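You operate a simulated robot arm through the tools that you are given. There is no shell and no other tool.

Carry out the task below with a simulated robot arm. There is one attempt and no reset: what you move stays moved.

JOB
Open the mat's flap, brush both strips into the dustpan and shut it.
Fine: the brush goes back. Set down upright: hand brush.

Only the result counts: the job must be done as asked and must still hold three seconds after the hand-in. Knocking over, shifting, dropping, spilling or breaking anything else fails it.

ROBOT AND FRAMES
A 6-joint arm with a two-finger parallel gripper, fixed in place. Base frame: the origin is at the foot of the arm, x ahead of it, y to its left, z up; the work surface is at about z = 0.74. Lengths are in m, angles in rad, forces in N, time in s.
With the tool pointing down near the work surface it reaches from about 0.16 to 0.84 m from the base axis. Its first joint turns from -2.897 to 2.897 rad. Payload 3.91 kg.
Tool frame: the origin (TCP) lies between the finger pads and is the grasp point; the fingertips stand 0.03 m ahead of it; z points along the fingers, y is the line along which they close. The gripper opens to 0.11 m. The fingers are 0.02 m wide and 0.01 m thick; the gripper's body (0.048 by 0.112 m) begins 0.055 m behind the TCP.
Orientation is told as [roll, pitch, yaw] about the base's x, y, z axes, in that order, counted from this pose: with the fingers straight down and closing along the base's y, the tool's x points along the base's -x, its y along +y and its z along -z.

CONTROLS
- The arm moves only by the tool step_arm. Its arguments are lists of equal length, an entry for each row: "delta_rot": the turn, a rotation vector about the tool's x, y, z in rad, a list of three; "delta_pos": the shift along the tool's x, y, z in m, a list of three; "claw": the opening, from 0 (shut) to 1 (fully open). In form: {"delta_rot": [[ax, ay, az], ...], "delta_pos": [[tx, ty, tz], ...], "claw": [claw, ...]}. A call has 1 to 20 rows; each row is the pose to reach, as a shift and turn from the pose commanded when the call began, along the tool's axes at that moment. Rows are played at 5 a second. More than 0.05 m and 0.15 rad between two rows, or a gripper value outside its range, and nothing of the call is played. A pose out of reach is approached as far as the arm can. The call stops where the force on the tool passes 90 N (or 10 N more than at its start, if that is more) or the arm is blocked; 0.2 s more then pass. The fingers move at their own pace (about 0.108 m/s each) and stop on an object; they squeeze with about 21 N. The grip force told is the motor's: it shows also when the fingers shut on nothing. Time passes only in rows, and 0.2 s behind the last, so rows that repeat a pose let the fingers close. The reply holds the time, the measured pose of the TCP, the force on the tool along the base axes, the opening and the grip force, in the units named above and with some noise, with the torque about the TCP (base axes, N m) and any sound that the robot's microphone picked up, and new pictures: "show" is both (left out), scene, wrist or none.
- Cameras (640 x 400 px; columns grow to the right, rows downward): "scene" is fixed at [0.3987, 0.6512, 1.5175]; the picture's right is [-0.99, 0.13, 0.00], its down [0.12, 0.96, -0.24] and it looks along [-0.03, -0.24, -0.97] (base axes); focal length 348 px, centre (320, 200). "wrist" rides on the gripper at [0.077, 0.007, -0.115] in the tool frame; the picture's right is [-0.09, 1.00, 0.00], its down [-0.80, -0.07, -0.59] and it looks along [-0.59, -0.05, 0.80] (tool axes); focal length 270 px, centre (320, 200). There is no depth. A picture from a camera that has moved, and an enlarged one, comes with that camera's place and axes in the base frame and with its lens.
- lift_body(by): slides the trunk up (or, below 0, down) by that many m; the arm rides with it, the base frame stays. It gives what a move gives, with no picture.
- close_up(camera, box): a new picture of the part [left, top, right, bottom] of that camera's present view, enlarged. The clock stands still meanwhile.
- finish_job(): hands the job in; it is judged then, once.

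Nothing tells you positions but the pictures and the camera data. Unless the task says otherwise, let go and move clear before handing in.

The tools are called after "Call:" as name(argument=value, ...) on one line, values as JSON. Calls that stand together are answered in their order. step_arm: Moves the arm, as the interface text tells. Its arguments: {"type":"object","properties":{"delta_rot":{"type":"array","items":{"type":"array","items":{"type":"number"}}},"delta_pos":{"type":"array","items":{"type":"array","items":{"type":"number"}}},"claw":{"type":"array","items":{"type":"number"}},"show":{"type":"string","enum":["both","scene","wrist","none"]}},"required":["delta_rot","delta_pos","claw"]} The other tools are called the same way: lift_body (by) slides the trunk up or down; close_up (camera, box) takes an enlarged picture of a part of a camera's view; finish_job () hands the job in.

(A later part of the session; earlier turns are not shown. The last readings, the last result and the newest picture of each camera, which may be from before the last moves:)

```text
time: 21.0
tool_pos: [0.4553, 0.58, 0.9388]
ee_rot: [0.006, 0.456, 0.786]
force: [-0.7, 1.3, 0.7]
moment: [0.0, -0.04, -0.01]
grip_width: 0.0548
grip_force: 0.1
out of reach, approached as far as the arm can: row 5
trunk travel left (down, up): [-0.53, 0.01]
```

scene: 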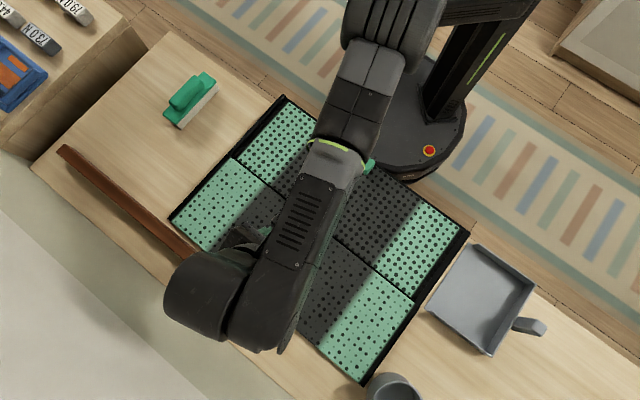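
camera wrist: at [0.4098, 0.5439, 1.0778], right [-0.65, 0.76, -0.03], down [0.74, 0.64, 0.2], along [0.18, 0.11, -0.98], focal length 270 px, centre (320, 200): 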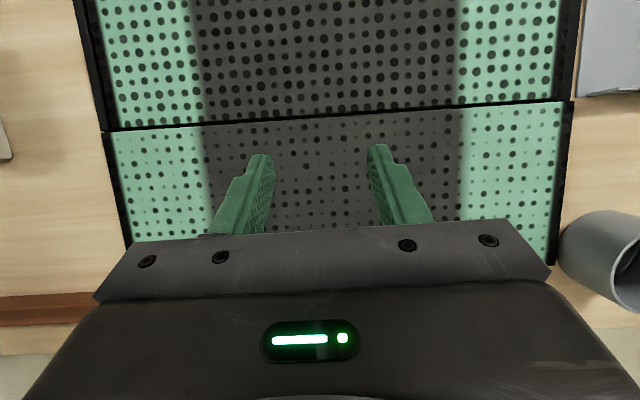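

Call:
step_arm(delta_rot=[[0, -0.065, 0], [0, -0.13, 0], [0, -0.195, 0], [0, -0.26, 0], [0, -0.325, 0], [0, -0.39, 0], [0, -0.456, 0]], delta_pos=[[0.0295, 0.0015, 0.0254], [0.059, 0.003, 0.0509], [0.0886, 0.0045, 0.0763], [0.1181, 0.006, 0.1018], [0.1476, 0.0075, 0.1272], [0.1772, 0.009, 0.1527], [0.2067, 0.0103, 0.1781]], claw=[0.5, 0.5, 0.5, 0.5, 0.5, 0.5, 0.5])

```text
time: 22.6
tool_pos: [0.263, 0.4011, 0.8785]
ee_rot: [0.005, 0.005, 0.785]
force: [0.4, 0.7, -0.7]
moment: [-0.01, 0.01, -0.05]
grip_width: 0.055
grip_force: 0.0
trunk travel left (down, up): [-0.53, 0.01]
camera wrist: at [0.2043, 0.3515, 0.9921], right [-0.64, 0.77, 0.0], down [0.62, 0.52, 0.59], along [0.45, 0.38, -0.81], focal length 270 px, centre (320, 200)
```

scene: 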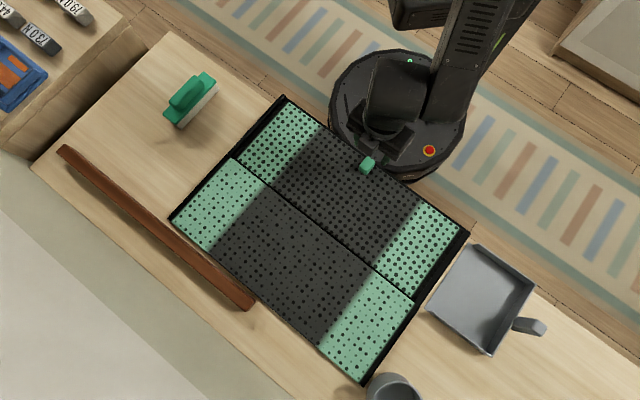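
wrist: 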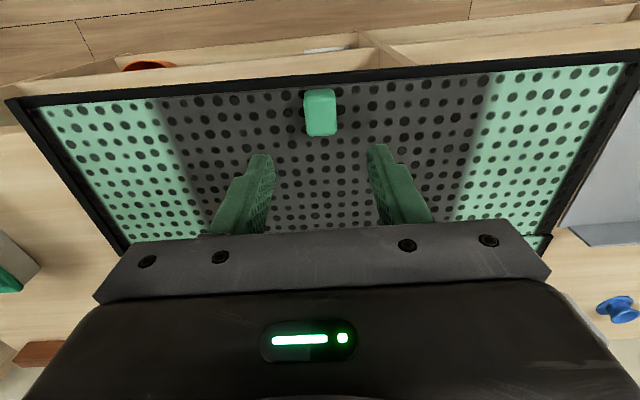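

Call:
step_arm(delta_rot=[[0, 0, 0], [0, 0, 0], [0, 0, 0], [0, 0, 0], [0, 0, 0], [0, 0, 0]], delta_pos=[[0.001, 0, 0.04], [0.002, 0, 0.075], [0.002, 0, 0.087], [0.002, 0, 0.087], [0.002, 0, 0.087], [0.002, 0, 0.087]], claw=[0.5, 0.5, 0.5, 0, 0, 0], show="none")

Call:
step_arm(delta_rot=[[0, 0.022, 0], [0, 0.0436, 0], [0, 0.0655, 0], [0, 0.0873, 0], [0, 0.109, 0], [0, 0.1309, 0], [0, 0.1527, 0], [0, 0.1745, 0]], delta_pos=[[-0.0024, 0, -0.0149], [-0.006, 0, -0.0296], [-0.011, 0, -0.044], [-0.0172, 0, -0.0578], [-0.0247, 0, -0.0711], [-0.0332, 0, -0.0838], [-0.0428, 0, -0.0955], [-0.0533, 0, -0.1066]], claw=[0, 0, 0, 0, 0, 0, 0, 0])

```text
time: 24.0
tool_pos: [0.2602, 0.3967, 0.7888]
ee_rot: [0.002, 0.007, 0.785]
force: [-1.2, 2.6, 0.3]
moment: [0.05, -0.06, -0.44]
grip_width: 0.026
grip_force: 21.3
trunk travel left (down, up): [-0.53, 0.01]
```

```text
time: 25.8
tool_pos: [0.2976, 0.4377, 0.8945]
ee_rot: [0.003, 0.183, 0.786]
force: [-0.9, -3.6, -2.4]
moment: [-0.63, 0.39, -0.39]
grip_width: 0.026
grip_force: 20.8
trunk travel left (down, up): [-0.53, 0.01]
camera wrist: at [0.2539, 0.4027, 1.0209], right [-0.64, 0.77, -0.01], down [0.68, 0.58, 0.44], along [0.34, 0.27, -0.9], focal length 270 px, centre (320, 200)
```

scene: 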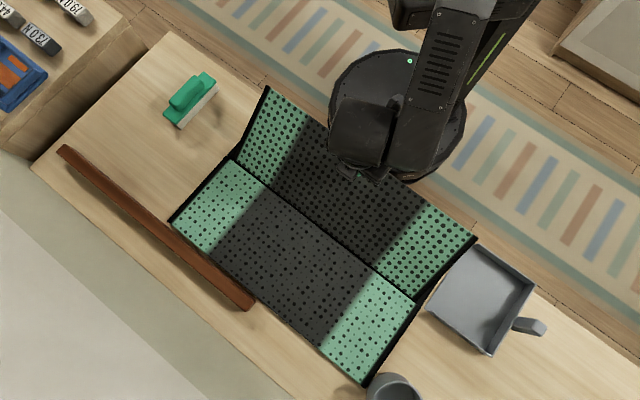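
wrist: 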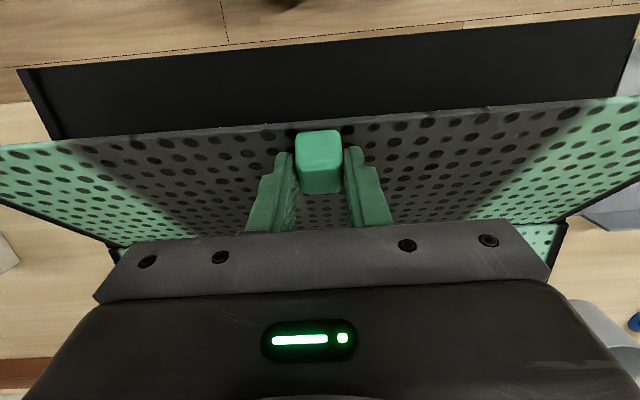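

The flap is lifting cleanly with low force. I'll continue along the arc toward vertical.

Call:
step_arm(delta_rot=[[0, 0.022, 0], [0, 0.0436, 0], [0, 0.0655, 0], [0, 0.0873, 0], [0, 0.109, 0], [0, 0.1309, 0], [0, 0.1527, 0], [0, 0.1745, 0]], delta_pos=[[-0.0088, 0, -0.0136], [-0.0184, 0, -0.0264], [-0.03, 0, -0.037], [-0.0422, 0, -0.0467], [-0.0555, 0, -0.0552], [-0.0691, 0, -0.0627], [-0.0837, 0, -0.0688], [-0.0986, 0, -0.0739]], claw=[0, 0, 0, 0, 0, 0, 0, 0])

```text
time: 27.6
tool_pos: [0.3756, 0.512, 0.95]
ee_rot: [0.003, 0.357, 0.787]
force: [1.5, -4.0, -7.3]
moment: [-0.8, -0.12, -0.31]
grip_width: 0.0262
grip_force: 21.0
trunk travel left (down, up): [-0.53, 0.01]
camera wrist: at [0.3477, 0.494, 1.0841], right [-0.65, 0.76, -0.03], down [0.73, 0.63, 0.28], along [0.23, 0.16, -0.96], focal length 270 px, centre (320, 200)
```

scene: 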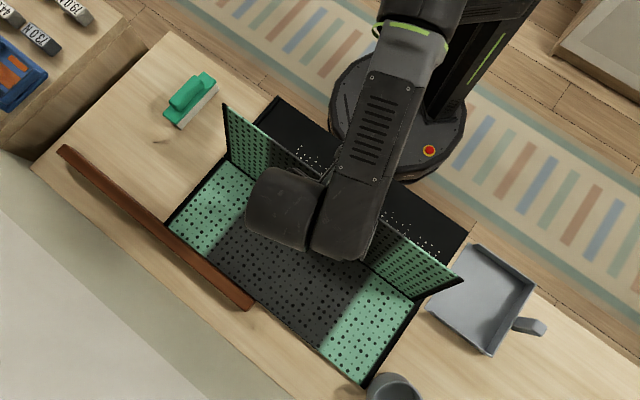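
wrist: 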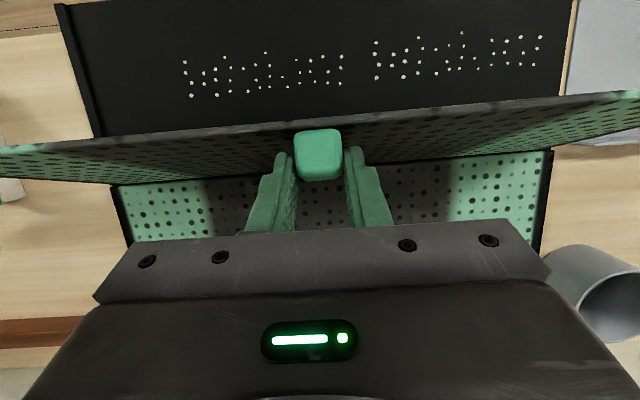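

Under the flap I can see two strips of pellets on the black tray. I'll continue past vertical in small steps, watching the force.

Call:
step_arm(delta_rot=[[0, 0.022, 0], [0, 0.0436, 0], [0, 0.0655, 0]], delta_pos=[[-0.0148, 0, -0.0063], [-0.0299, 0, -0.0117], [-0.0453, 0, -0.0152]], claw=[0, 0, 0])

```text
time: 28.4
tool_pos: [0.4101, 0.5465, 0.9495]
ee_rot: [0.002, 0.422, 0.784]
force: [3.8, -7.4, -4.6]
moment: [-0.91, -0.29, -0.13]
grip_width: 0.0259
grip_force: 21.2
trunk travel left (down, up): [-0.53, 0.01]
camera wrist: at [0.3891, 0.5351, 1.0851], right [-0.65, 0.76, -0.03], down [0.74, 0.64, 0.21], along [0.18, 0.11, -0.98], focal length 270 px, centre (320, 200)
```

scene: 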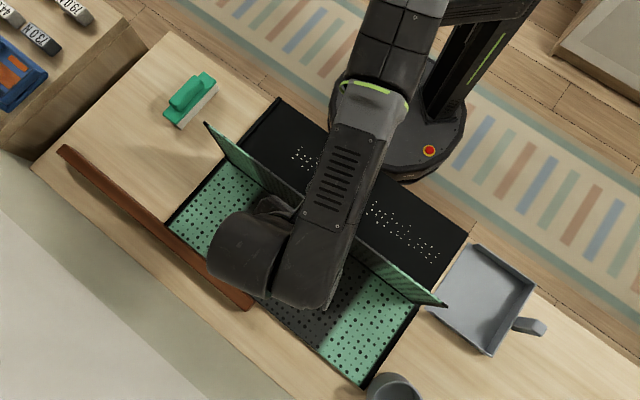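
wrist: 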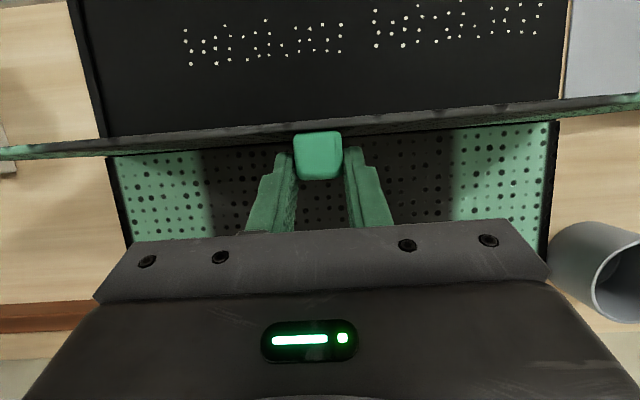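

Call:
step_arm(delta_rot=[[0, 0.022, 0], [0, 0.022, 0], [0, 0.022, 0]], delta_pos=[[-0.0148, 0, -0.0034], [-0.0299, 0, -0.0056], [-0.0451, 0, -0.0065]], claw=[0, 0, 0])

```text
time: 29.2
tool_pos: [0.4427, 0.579, 0.9371]
ee_rot: [0.003, 0.441, 0.785]
force: [10.8, -7.9, 5.8]
moment: [-0.54, -0.4, 0.11]
grip_width: 0.0256
grip_force: 20.8
trunk travel left (down, up): [-0.53, 0.01]
camera wrist: at [0.4233, 0.5686, 1.0736], right [-0.65, 0.76, -0.03], down [0.74, 0.64, 0.2], along [0.17, 0.1, -0.98], focal length 270 px, centre (320, 200)
```

scene: 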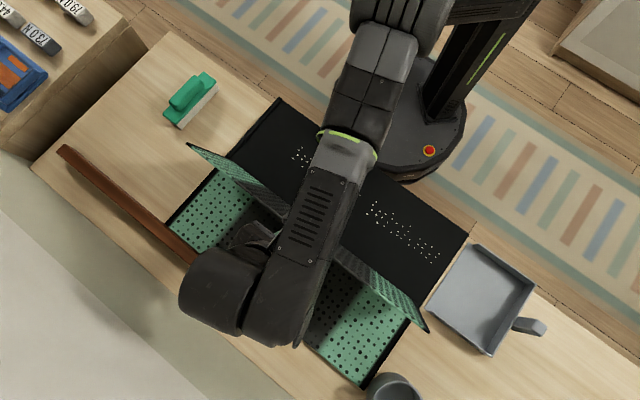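
wrist: 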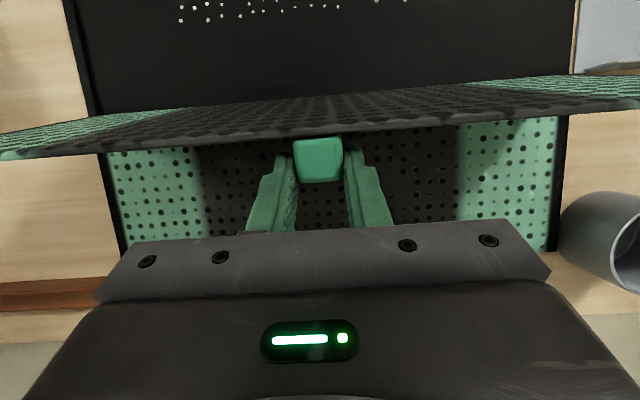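

The flap is now at about 110°. I'll open the fingers around the tab and let the flap lean on them while moving outward, lowering it gently.

Call:
step_arm(delta_rot=[[0, 0, 0], [0, 0, 0], [0, -0.07, 0], [0, -0.141, 0], [0, -0.216, 0], [0, -0.291, 0], [0, -0.366, 0], [0, -0.441, 0]], delta_pos=[[0, 0, 0], [0, 0, 0], [-0.0071, 0, 0.0005], [-0.0143, 0, 0.001], [-0.0232, 0, 0.0023], [-0.0321, 0, 0.0036], [-0.041, 0, 0.005], [-0.05, 0, 0.0063]], claw=[0.5, 0.5, 0.5, 0.5, 0.5, 0.5, 0.5, 0.5])

```text
time: 31.0
tool_pos: [0.4694, 0.6102, 0.9087]
ee_rot: [0.003, 0.001, 0.786]
force: [0.3, -0.4, 0.3]
moment: [-0.01, 0.0, 0.02]
grip_width: 0.0548
grip_force: 0.1
trunk travel left (down, up): [-0.53, 0.01]
camera wrist: at [0.4113, 0.5599, 1.0223], right [-0.64, 0.77, 0.0], down [0.62, 0.52, 0.59], along [0.45, 0.38, -0.81], focal length 270 px, centre (320, 200)
```

scene: 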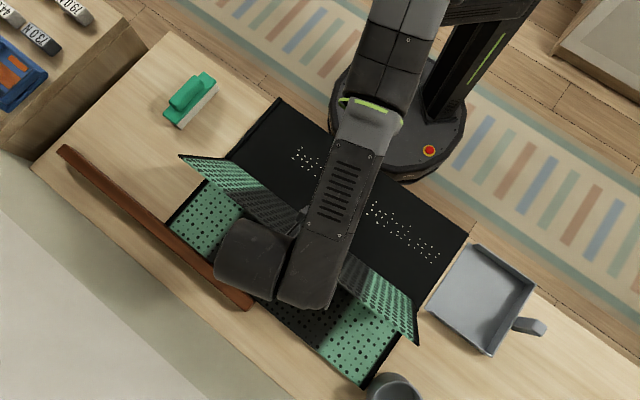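
wrist: 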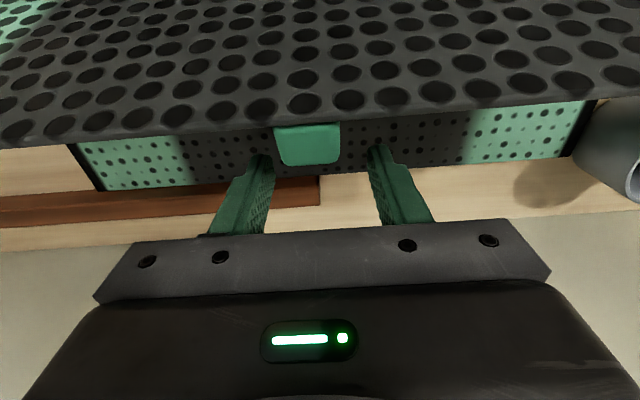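

The flap stays by itself at about 115° against its stop. I'll withdraw straight up and look at everything.

Call:
step_arm(delta_rot=[[0, 0, 0], [0, 0, 0], [0, 0, 0], [0, 0, 0], [0, 0, 0]], delta_pos=[[-0.01, 0, -0.02], [-0.01, 0, -0.06], [-0.01, 0, -0.1], [0.03, 0, -0.14], [0.07, 0, -0.14]], claw=[0.5, 0.5, 0.5, 0.5, 0.5])

Call:
close_up(camera="scene", box=[220, 80, 540, 280])

Call:
close_up(camera="scene", box=[130, 50, 260, 140])

```text
refused: row 4 steps farther than a row can; nothing moved
```

```text
2.00 times, centred on (380, 180) of scene
camera zoom: at [0.3987, 0.6512, 1.5175], right [-0.99, 0.13, 0.0], down [0.12, 0.96, -0.24], along [-0.03, -0.24, -0.97], focal length 697 px, centre (200, 240)
```

zoom: 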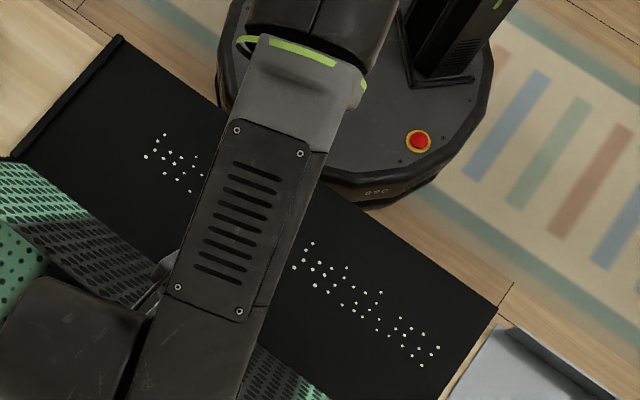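

```text
4.44 times, centred on (195, 95) of scene
camera zoom: at [0.3987, 0.6512, 1.5175], right [-0.99, 0.13, 0.0], down [0.12, 0.96, -0.24], along [-0.03, -0.24, -0.97], focal length 1549 px, centre (876, 667)
```

zoom: 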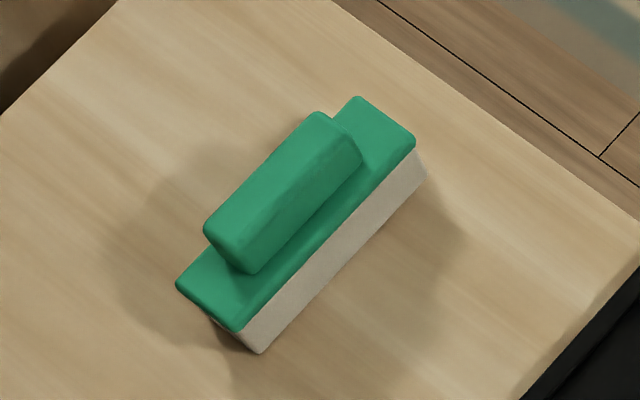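

Call:
step_arm(delta_rot=[[0, 0, 0], [0, 0, 0], [0, 0, 0], [0, 0, 0], [0, 0, 0], [0, 0, 0], [0, 0, 0], [0, 0, 0], [0, 0, 0], [0, 0, 0]], delta_pos=[[-0.008, 0, -0.02], [-0.008, 0, -0.06], [-0.008, 0, -0.1], [0.01, 0.01, -0.14], [0.05, 0.03, -0.14], [0.09, 0.06, -0.14], [0.12, 0.09, -0.12], [0.15, 0.12, -0.1], [0.18, 0.15, -0.09], [0.21, 0.18, -0.08]], claw=[0.5, 0.5, 0.5, 0.5, 0.5, 0.5, 0.5, 0.5, 0.5, 0.5])

Call:
close_up(camera="wrist", box=[160, 0, 640, 240])

Call:
close_up(camera="scene", box=[220, 80, 540, 280])

```text
time: 33.2
tool_pos: [0.1987, 0.5862, 0.9919]
ee_rot: [0.005, 0.001, 0.786]
force: [0.1, 0.3, 0.3]
moment: [0.02, -0.01, -0.02]
grip_width: 0.0549
grip_force: 0.1
trunk travel left (down, up): [-0.53, 0.01]
camera wrist: at [0.1392, 0.5361, 1.1058], right [-0.64, 0.77, 0.0], down [0.62, 0.52, 0.59], along [0.45, 0.38, -0.81], focal length 270 px, centre (320, 200)
```

scene: 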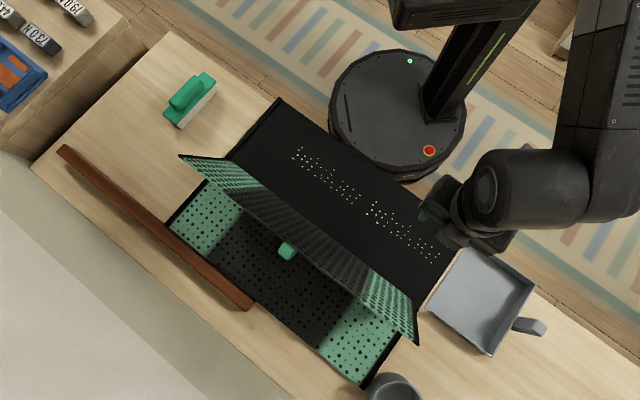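
wrist: 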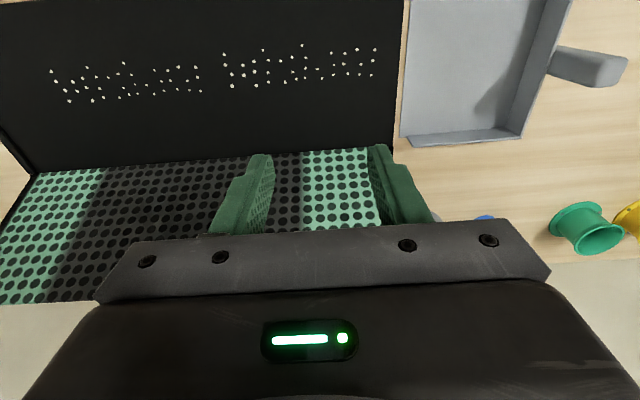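

```text
1.33 times, centred on (400, 120) of wrist
camera zoom: at [0.1392, 0.5361, 1.1058], right [-0.64, 0.77, 0.0], down [0.62, 0.52, 0.59], along [0.45, 0.38, -0.81], focal length 360 px, centre (213, 307)
```

zoom: 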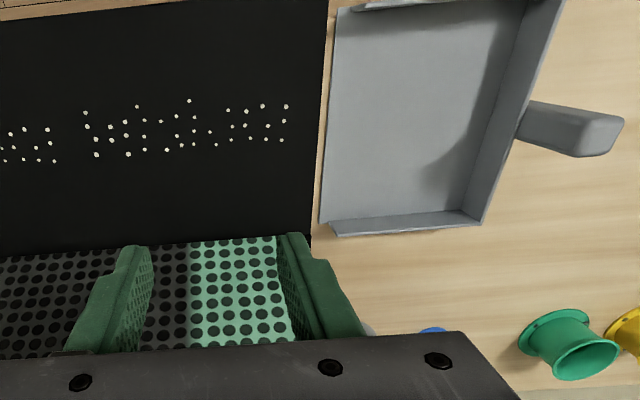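

```text
2.00 times, centred on (380, 180) of scene
camera zoom: at [0.3987, 0.6512, 1.5175], right [-0.99, 0.13, 0.0], down [0.12, 0.96, -0.24], along [-0.03, -0.24, -0.97], focal length 697 px, centre (200, 240)
```

zoom: 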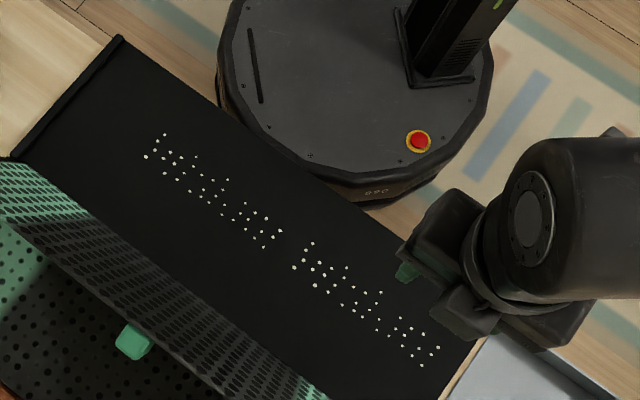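

The flap stays open with two strips of about 30 pellets each in a band at v≈0.51–0.56, and the tray's right edge is open with a gap of about 1 cm to the dustpan lip. Next I'll go over to the brush.

Call:
step_arm(delta_rot=[[0, 0, 0], [0, 0, 0], [0, 0, 0], [0, 0, 0], [0, 0, 0], [0, 0, 0], [0, 0, 0], [0, 0, 0], [0, 0, 0], [0, 0, 0], [0, 0, 0], [0, 0, 0], [0, 0, 0]], delta_pos=[[0.001, -0.047, 0], [0.002, -0.094, 0], [0.003, -0.141, 0], [0.004, -0.188, 0], [0.005, -0.235, 0], [0.006, -0.282, 0], [0.007, -0.329, 0], [0.008, -0.376, 0], [0.009, -0.423, 0], [0.01, -0.47, 0.01], [0.011, -0.517, 0.02], [0.013, -0.564, 0.03], [0.015, -0.611, 0.04]], claw=[0.8, 0.8, 0.8, 0.8, 0.8, 0.8, 0.8, 0.8, 0.8, 0.8, 0.8, 0.8, 0.8])

Call:
close_up(camera="wrist", box=[200, 20, 440, 240])

```text
time: 36.0
tool_pos: [0.6142, 0.1448, 0.9457]
ee_rot: [0.004, 0.001, 0.784]
force: [1.1, -0.2, -0.6]
moment: [0.0, 0.02, 0.02]
grip_width: 0.088
grip_force: 0.2
trunk travel left (down, up): [-0.53, 0.01]
camera wrist: at [0.5551, 0.0949, 1.0603], right [-0.64, 0.77, 0.0], down [0.62, 0.52, 0.59], along [0.45, 0.38, -0.81], focal length 270 px, centre (320, 200)
```

scene: 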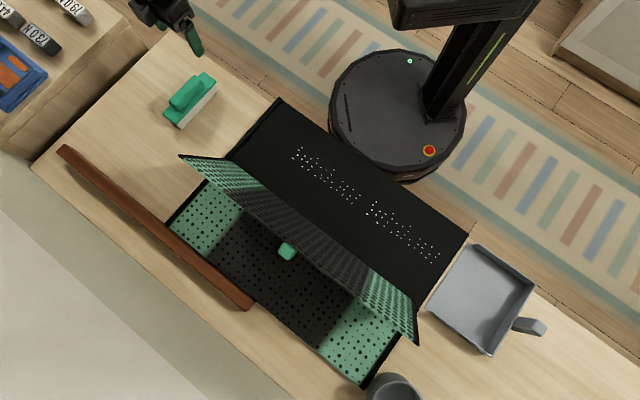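
wrist: 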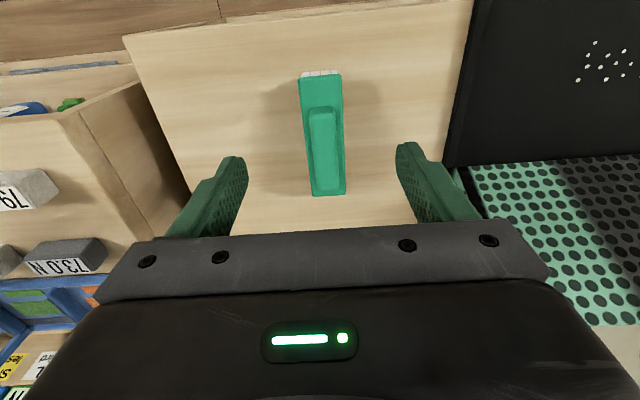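

```text
1.82 times, centred on (320, 130) of wrist
camera zoom: at [0.5551, 0.0949, 1.0603], right [-0.64, 0.77, 0.0], down [0.62, 0.52, 0.59], along [0.45, 0.38, -0.81], focal length 491 px, centre (320, 327)
```

zoom: 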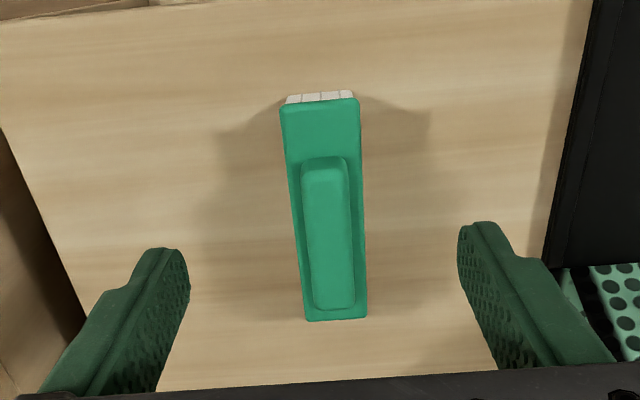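

The brush handle's top is at about (0.648, 0.180, 0.797), with the block top at z≈0.777 and its long axis parallel to the sweep front I need. I'll come down over the handle.

Call:
step_arm(delta_rot=[[0, 0, 0], [0, 0, 0], [0, 0, 0]], delta_pos=[[-0.0165, 0, 0.035], [-0.033, 0.0005, 0.07], [-0.0488, 0.001, 0.1]], claw=[0.7, 0.6, 0.6])

Call:
close_up(camera="wrist", box=[200, 20, 440, 240])

Call:
close_up(camera="scene", box=[130, 50, 260, 140])

```text
time: 36.8
tool_pos: [0.6479, 0.1792, 0.8438]
ee_rot: [0.003, 0.003, 0.785]
force: [-0.3, 0.4, -1.2]
moment: [-0.01, 0.0, 0.03]
grip_width: 0.0658
grip_force: 0.1
trunk travel left (down, up): [-0.53, 0.01]
camera wrist: at [0.5888, 0.1292, 0.9588], right [-0.64, 0.77, 0.0], down [0.62, 0.52, 0.59], along [0.45, 0.38, -0.81], focal length 270 px, centre (320, 200)
```

scene: 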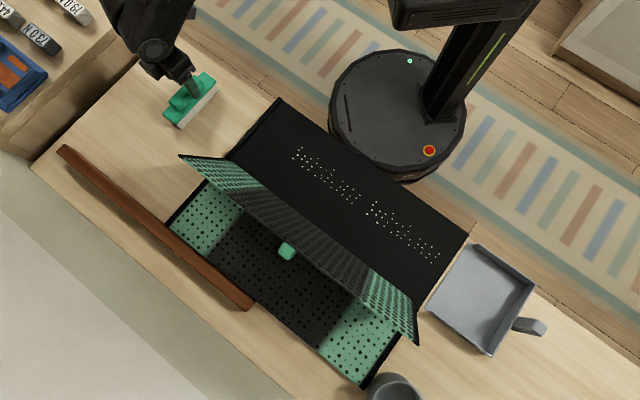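
wrist: 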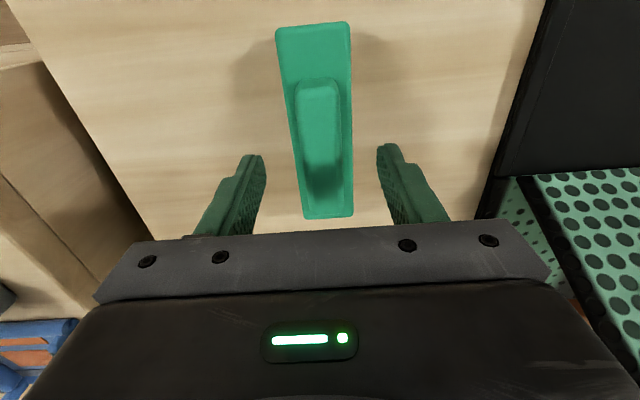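

```text
1.82 times, centred on (320, 130) of wrist
camera zoom: at [0.5888, 0.1292, 0.9588], right [-0.64, 0.77, 0.0], down [0.62, 0.52, 0.59], along [0.45, 0.38, -0.81], focal length 491 px, centre (320, 327)
```

zoom: 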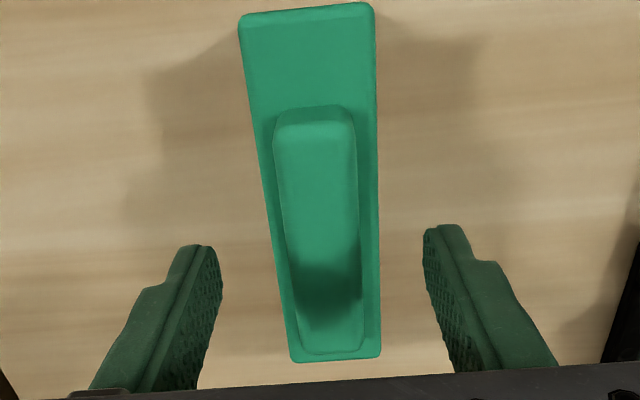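

```text
4.44 times, centred on (195, 95) of scene
camera zoom: at [0.3987, 0.6512, 1.5175], right [-0.99, 0.13, 0.0], down [0.12, 0.96, -0.24], along [-0.03, -0.24, -0.97], focal length 1549 px, centre (876, 667)
```

zoom: 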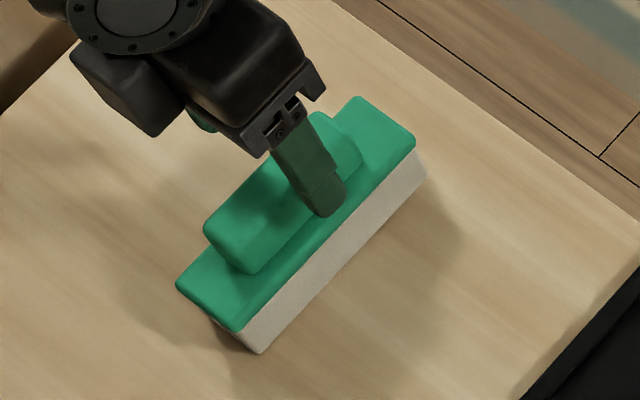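

Call:
step_arm(delta_rot=[[0, 0, 0], [0, 0, 0], [0, 0, 0], [0, 0, 0], [0, 0, 0]], delta_pos=[[0, 0, 0.02], [0, 0, 0.032], [0, 0, 0.032], [0, 0, 0.032], [0, 0, 0.032]], claw=[0.5, 0.5, 0, 0, 0])

Call:
close_up(camera="scene", box=[130, 50, 260, 140])

```text
time: 38.0
tool_pos: [0.6466, 0.1814, 0.8127]
ee_rot: [0.003, 0.003, 0.784]
force: [0.5, 0.6, -0.3]
moment: [-0.07, -0.01, 0.04]
grip_width: 0.0253
grip_force: 20.8
trunk travel left (down, up): [-0.53, 0.01]
camera wrist: at [0.5877, 0.1305, 0.9276], right [-0.64, 0.77, 0.0], down [0.62, 0.52, 0.59], along [0.45, 0.38, -0.81], focal length 270 px, centre (320, 200)
```

scene: 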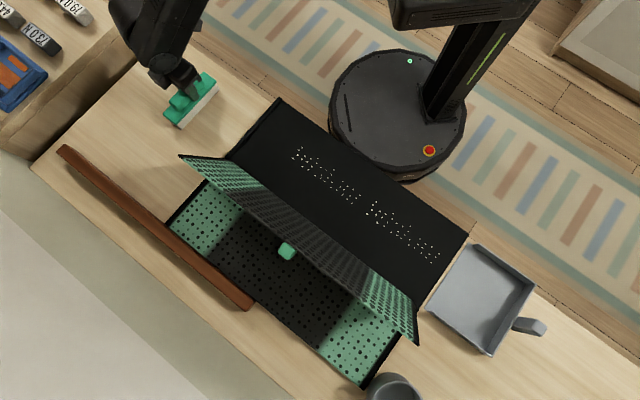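
wrist: 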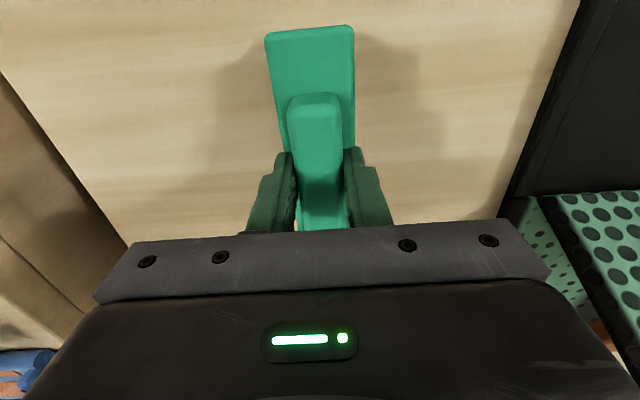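

```text
4.44 times, centred on (195, 95) of scene
camera zoom: at [0.3987, 0.6512, 1.5175], right [-0.99, 0.13, 0.0], down [0.12, 0.96, -0.24], along [-0.03, -0.24, -0.97], focal length 1549 px, centre (876, 667)
```

zoom: 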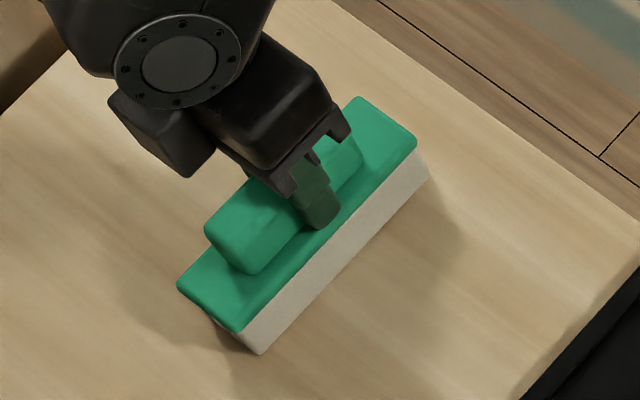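

The brush is held, with its bristle bottom 0.0727 m below the TCP. I'll carry it over the tray's left end, left of the first strip.

Call:
step_arm(delta_rot=[[0, 0, 0], [0, 0, 0], [0, 0, 0], [0, 0, 0], [0, 0, 0], [0, 0, 0], [0, 0, 0], [0, 0, 0], [0, 0, 0]], delta_pos=[[0, 0, -0.02], [0, 0, -0.05], [0, 0, -0.08], [0.006, 0.04, -0.08], [0.014, 0.085, -0.08], [0.022, 0.13, -0.08], [0.03, 0.175, -0.08], [0.036, 0.21, -0.08], [0.0375, 0.222, -0.08]], claw=[0, 0, 0, 0, 0, 0, 0, 0, 0])

Call:
close_up(camera="scene", box=[200, 80, 460, 270])

```text
time: 40.0
tool_pos: [0.4635, 0.3123, 0.8954]
ee_rot: [0.003, 0.003, 0.784]
force: [-0.2, 0.3, -0.8]
moment: [-0.03, -0.02, 0.04]
grip_width: 0.0257
grip_force: 21.3
trunk travel left (down, up): [-0.53, 0.01]
camera wrist: at [0.4042, 0.2619, 1.0104], right [-0.64, 0.77, 0.0], down [0.62, 0.52, 0.59], along [0.45, 0.38, -0.81], focal length 270 px, centre (320, 200)
```

scene: 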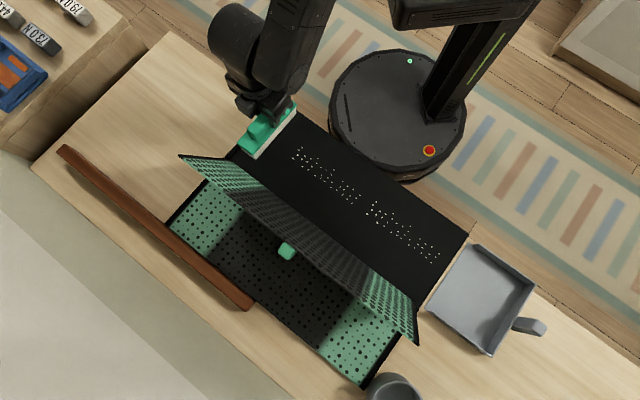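
wrist: 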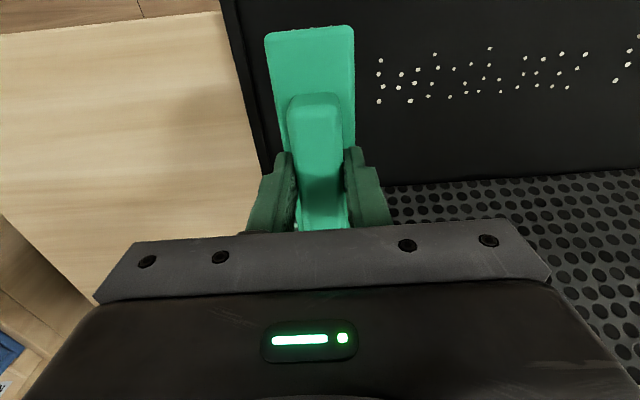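

```text
2.11 times, centred on (330, 175) of scene
camera zoom: at [0.3987, 0.6512, 1.5175], right [-0.99, 0.13, 0.0], down [0.12, 0.96, -0.24], along [-0.03, -0.24, -0.97], focal length 734 px, centre (299, 253)
```

zoom: 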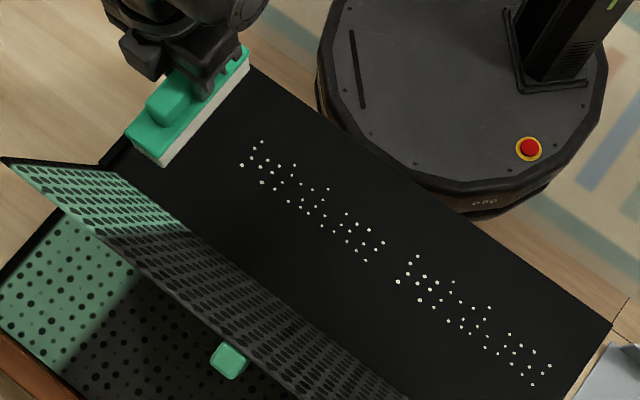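

Call:
step_arm(delta_rot=[[0, 0, 0], [0, 0, 0], [0, 0, 0], [0, 0, 0]], delta_pos=[[0, 0.001, 0.03], [0, 0.001, 0.06], [0, 0.001, 0.072], [0, 0.001, 0.074]], claw=[0, 0, 0, 0], show="none")

Call:
step_arm(delta_rot=[[0, 0, 0], [0, 0, 0]], delta_pos=[[0, 0, 0.0015], [0, 0, 0.003]], claw=[0, 0], show="none")

Call:
close_up(camera="scene", box=[200, 80, 330, 180])

```text
time: 41.0
tool_pos: [0.4642, 0.312, 0.8207]
ee_rot: [0.005, 0.004, 0.785]
force: [0.3, 1.2, -0.1]
moment: [0.02, 0.01, -0.02]
grip_width: 0.0255
grip_force: 21.6
trunk travel left (down, up): [-0.53, 0.01]
```

```text
time: 41.6
tool_pos: [0.4657, 0.3128, 0.8194]
ee_rot: [0.004, -0.001, 0.786]
force: [-0.6, -0.3, 21.8]
moment: [-0.42, 0.27, -0.01]
grip_width: 0.0256
grip_force: 21.1
trunk travel left (down, up): [-0.53, 0.01]
```

```text
4.00 times, centred on (265, 130) of scene
camera zoom: at [0.3987, 0.6512, 1.5175], right [-0.99, 0.13, 0.0], down [0.12, 0.96, -0.24], along [-0.03, -0.24, -0.97], focal length 1394 px, centre (540, 480)
```

zoom: 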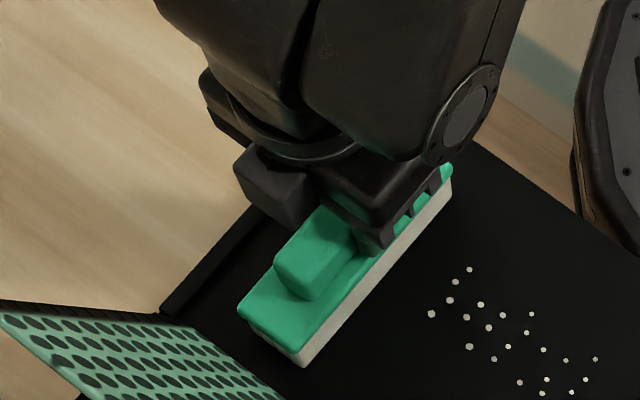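

Call:
step_arm(delta_rot=[[0, 0, 0], [0, 0, 0]], delta_pos=[[0, 0, -0.0015], [0, 0, -0.0015]], claw=[0, 0], show="wrist")

Call:
close_up(camera="scene", box=[400, 210, 500, 320])

Call:
close_up(camera="scene", box=[440, 215, 490, 250])

```text
time: 42.2
tool_pos: [0.4633, 0.3129, 0.8184]
ee_rot: [0.003, 0.002, 0.787]
force: [0.1, 1.5, 7.0]
moment: [0.45, -0.47, 0.03]
grip_width: 0.0255
grip_force: 21.0
trunk travel left (down, up): [-0.53, 0.01]
camera wrist: at [0.4058, 0.2634, 0.9343], right [-0.64, 0.77, 0.0], down [0.62, 0.52, 0.59], along [0.45, 0.38, -0.81], focal length 270 px, centre (320, 200)
```

wrist: 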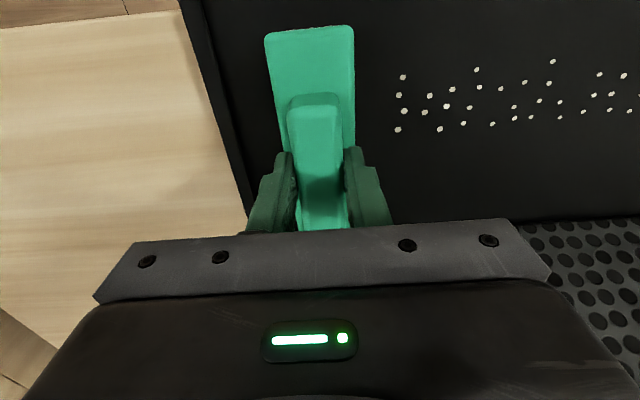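

```text
3.64 times, centred on (450, 265) of scene
camera zoom: at [0.3987, 0.6512, 1.5175], right [-0.99, 0.13, 0.0], down [0.12, 0.96, -0.24], along [-0.03, -0.24, -0.97], focal length 1267 px, centre (-153, -36)
```

zoom: 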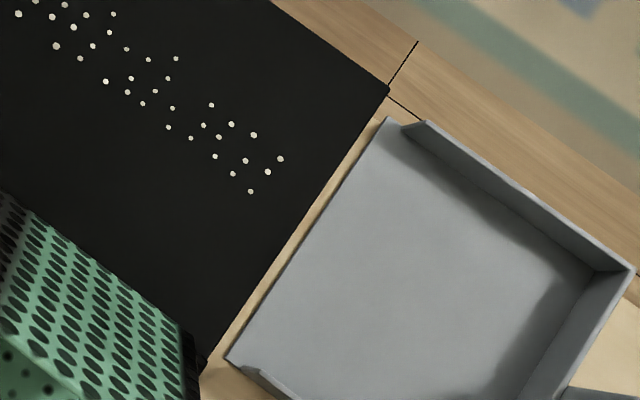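

```text
11.43 times, centred on (465, 232) of scene
camera zoom: at [0.3987, 0.6512, 1.5175], right [-0.99, 0.13, 0.0], down [0.12, 0.96, -0.24], along [-0.03, -0.24, -0.97], focal length 3982 px, centre (-1337, -171)
```

zoom: 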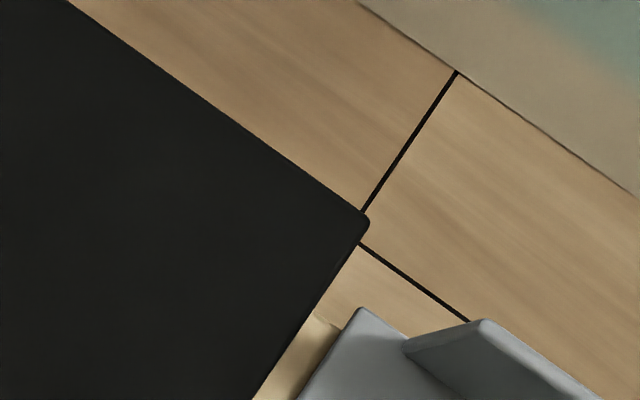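

There's a gap of about 12 mm between tray and pan at table level, and 3.5 mm pellets would fall into it. I'll use the held brush to nudge the mat's left side until the gap is nearly shut, and put the mat back afterwards. First I'll lift over the left rim.

Call:
step_arm(delta_rot=[[0, 0, 0], [0, 0, 0], [0, 0, 0], [0, 0, 0], [0, 0, 0], [0, 0, 0], [0, 0, 0], [0, 0, 0], [0, 0, 0]], delta_pos=[[0, 0, -0.03], [0, 0, -0.06], [0, -0.04, -0.06], [0, -0.08, -0.06], [0, -0.12, -0.06], [-0.026, -0.12, -0.06], [-0.0514, -0.12, -0.06], [-0.0514, -0.12, -0.03], [-0.0514, -0.12, -0.005]], claw=[0, 0, 0, 0, 0, 0, 0, 0, 0])

Call:
close_up(camera="scene", box=[170, 80, 330, 190])

Call:
close_up(camera="scene", box=[420, 225, 480, 320])

```text
time: 44.2
tool_pos: [0.5895, 0.2653, 0.8256]
ee_rot: [0.003, 0.004, 0.785]
force: [-0.1, 0.2, -0.9]
moment: [0.0, -0.01, 0.06]
grip_width: 0.0256
grip_force: 21.1
trunk travel left (down, up): [-0.53, 0.01]
camera wrist: at [0.5296, 0.2158, 0.9395], right [-0.64, 0.77, 0.0], down [0.62, 0.52, 0.59], along [0.45, 0.38, -0.81], focal length 270 px, centre (320, 200)
```

scene: 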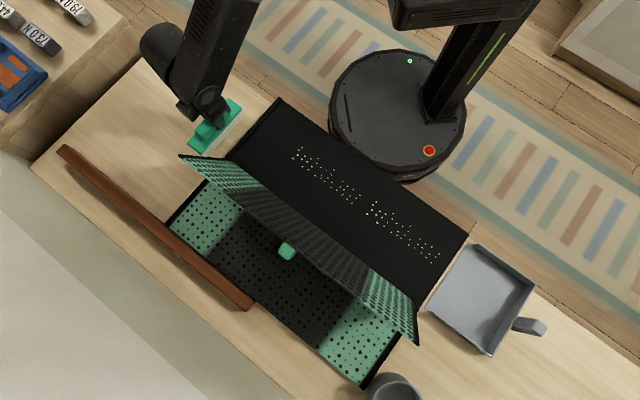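
wrist: 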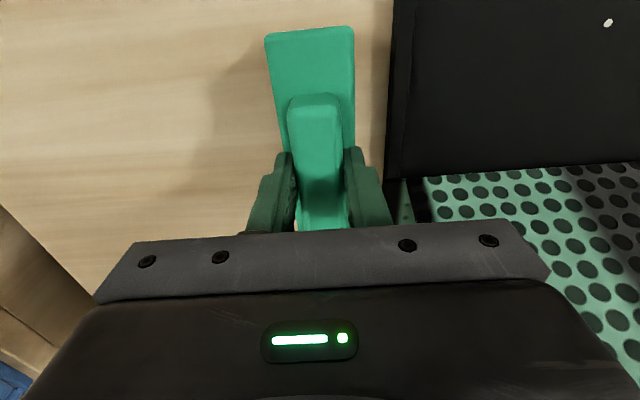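

```text
3.64 times, centred on (250, 135) of scene
camera zoom: at [0.3987, 0.6512, 1.5175], right [-0.99, 0.13, 0.0], down [0.12, 0.96, -0.24], along [-0.03, -0.24, -0.97], focal length 1267 px, centre (574, 436)
```

zoom: 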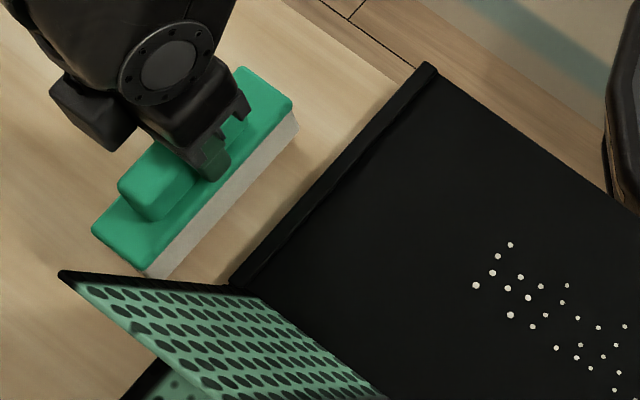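

```text
4.21 times, centred on (450, 272) of scene
camera zoom: at [0.3987, 0.6512, 1.5175], right [-0.99, 0.13, 0.0], down [0.12, 0.96, -0.24], along [-0.03, -0.24, -0.97], focal length 1467 px, centre (-227, -105)
```

zoom: 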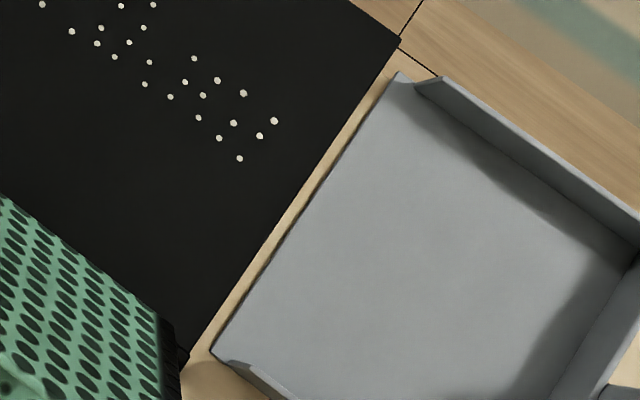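

Call:
step_arm(delta_rot=[[0, 0, 0], [0, 0, 0], [0, 0, 0], [0, 0, 0], [0, 0, 0]], delta_pos=[[0, 0, 0.0095], [0, 0.012, 0.0095], [0, 0.024, 0.0095], [0, 0.03, 0.0095], [0, 0.034, 0.0095]], claw=[0, 0, 0, 0, 0], show="none")

Call:
close_up(camera="scene", box=[170, 80, 330, 190])

Call:
close_up(camera="scene", box=[420, 225, 480, 320])

```text
time: 45.4
tool_pos: [0.5653, 0.2867, 0.8156]
ee_rot: [0.001, 0.0, 0.783]
force: [15.1, -14.5, 9.6]
moment: [-0.88, -0.9, -0.2]
grip_width: 0.0263
grip_force: 21.4
trunk travel left (down, up): [-0.53, 0.01]
```

```text
3.64 times, centred on (250, 135) of scene
camera zoom: at [0.3987, 0.6512, 1.5175], right [-0.99, 0.13, 0.0], down [0.12, 0.96, -0.24], along [-0.03, -0.24, -0.97], focal length 1267 px, centre (574, 436)
```

zoom: 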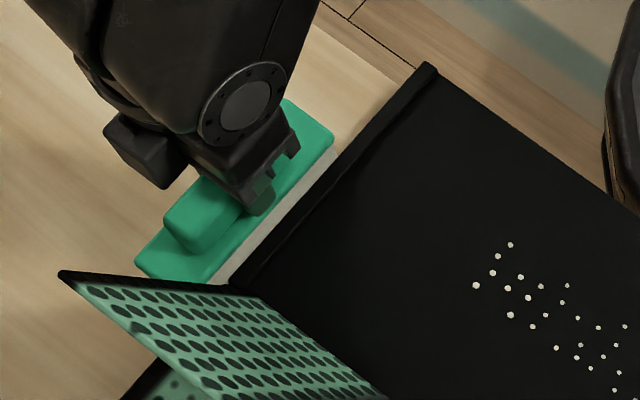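

```text
4.21 times, centred on (450, 272) of scene
camera zoom: at [0.3987, 0.6512, 1.5175], right [-0.99, 0.13, 0.0], down [0.12, 0.96, -0.24], along [-0.03, -0.24, -0.97], focal length 1467 px, centre (-227, -105)
```

zoom: 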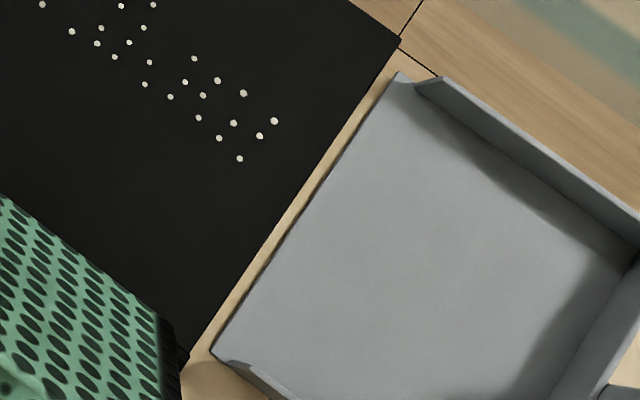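

Call:
step_arm(delta_rot=[[0, 0, 0], [0, 0, 0], [0, 0, 0], [0, 0, 0]], delta_pos=[[0, 0.0015, -0.001], [0, 0.003, -0.001], [0, 0.0045, -0.001], [0, 0.006, -0.001]], claw=[0, 0, 0, 0], show="none")

Call:
close_up(camera="scene", box=[170, 80, 330, 190])

Call:
close_up(camera="scene", box=[420, 225, 480, 320])

```text
time: 46.4
tool_pos: [0.5589, 0.291, 0.8178]
ee_rot: [0.003, -0.001, 0.786]
force: [24.8, -15.2, 30.9]
moment: [-0.77, -1.46, -0.22]
grip_width: 0.0294
grip_force: 20.7
trunk travel left (down, up): [-0.53, 0.01]
```

```text
3.64 times, centred on (250, 135) of scene
camera zoom: at [0.3987, 0.6512, 1.5175], right [-0.99, 0.13, 0.0], down [0.12, 0.96, -0.24], along [-0.03, -0.24, -0.97], focal length 1267 px, centre (574, 436)
```

zoom: 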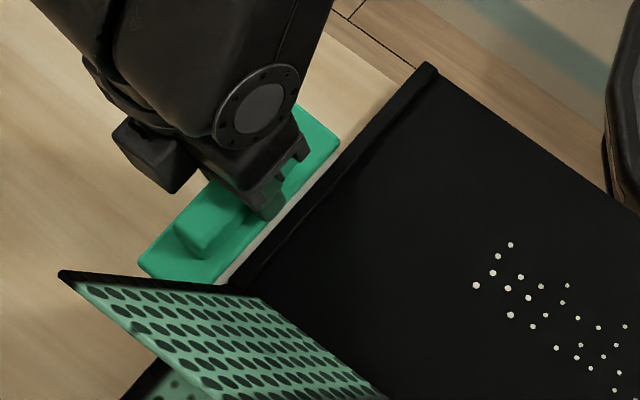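

```text
4.21 times, centred on (450, 272) of scene
camera zoom: at [0.3987, 0.6512, 1.5175], right [-0.99, 0.13, 0.0], down [0.12, 0.96, -0.24], along [-0.03, -0.24, -0.97], focal length 1467 px, centre (-227, -105)
```

zoom: 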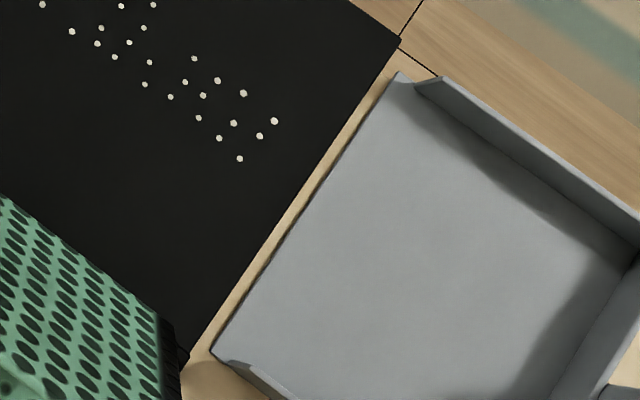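

The mat didn't budge and the brush is pivoting in my grip, so I'll back off. The plan is to set the brush down at home, re-level it, and push the mat with bare fingers instead.

Call:
step_arm(delta_rot=[[0, 0, 0], [0, 0, 0], [0, 0, 0], [0, 0, 0], [0, 0, 0]], delta_pos=[[0, -0.006, -0.001], [0, -0.02, -0.002], [0, -0.035, -0.004], [0, -0.05, -0.02], [0, -0.06, -0.04]], claw=[0, 0, 0, 0, 0])

Call:
close_up(camera="scene", box=[150, 70, 310, 180])

Call:
close_up(camera="wrist", box=[220, 0, 420, 240])

```text
time: 47.6
tool_pos: [0.5972, 0.2523, 0.8559]
ee_rot: [0.005, 0.003, 0.785]
force: [0.2, 0.1, -1.1]
moment: [0.0, 0.05, -0.02]
grip_width: 0.0254
grip_force: 21.0
trunk travel left (down, up): [-0.53, 0.01]
camera wrist: at [0.5384, 0.2014, 0.9694], right [-0.64, 0.77, 0.0], down [0.62, 0.52, 0.59], along [0.45, 0.38, -0.81], focal length 270 px, centre (320, 200)
```

scene: 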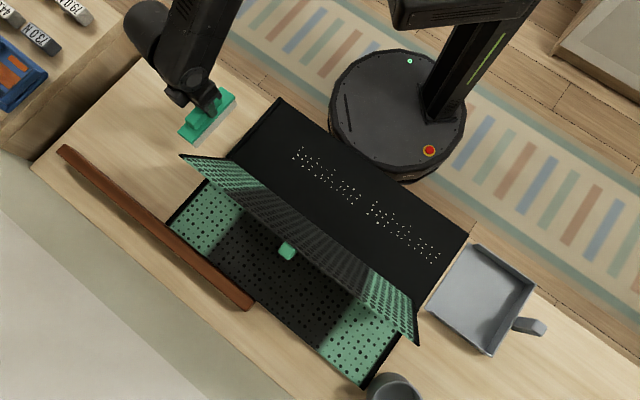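
wrist: 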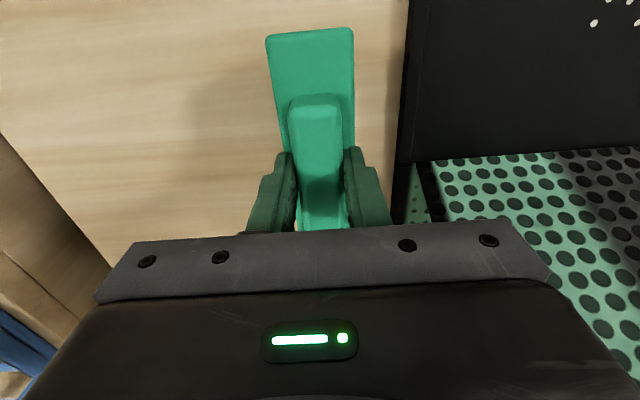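

```text
3.64 times, centred on (230, 125) of scene
camera zoom: at [0.3987, 0.6512, 1.5175], right [-0.99, 0.13, 0.0], down [0.12, 0.96, -0.24], along [-0.03, -0.24, -0.97], focal length 1267 px, centre (647, 473)
```

zoom: 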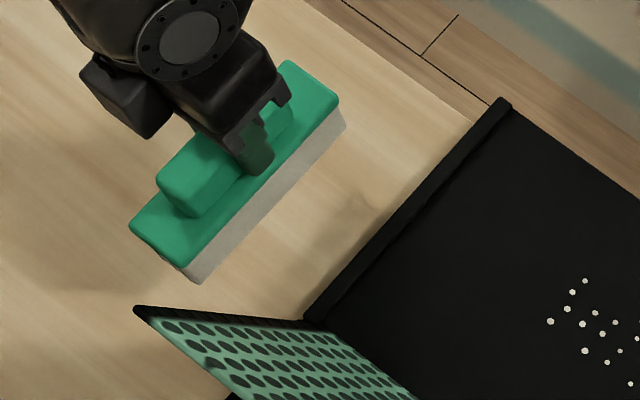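

```text
1.67 times, centred on (320, 120) of wrist
camera zoom: at [0.5384, 0.2014, 0.9694], right [-0.64, 0.77, 0.0], down [0.62, 0.52, 0.59], along [0.45, 0.38, -0.81], focal length 450 px, centre (320, 333)
```

zoom: 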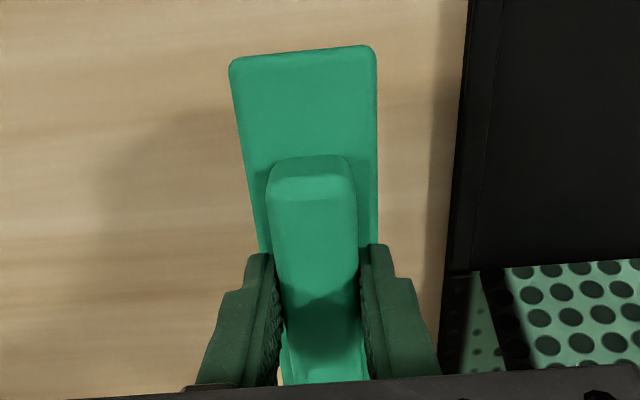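

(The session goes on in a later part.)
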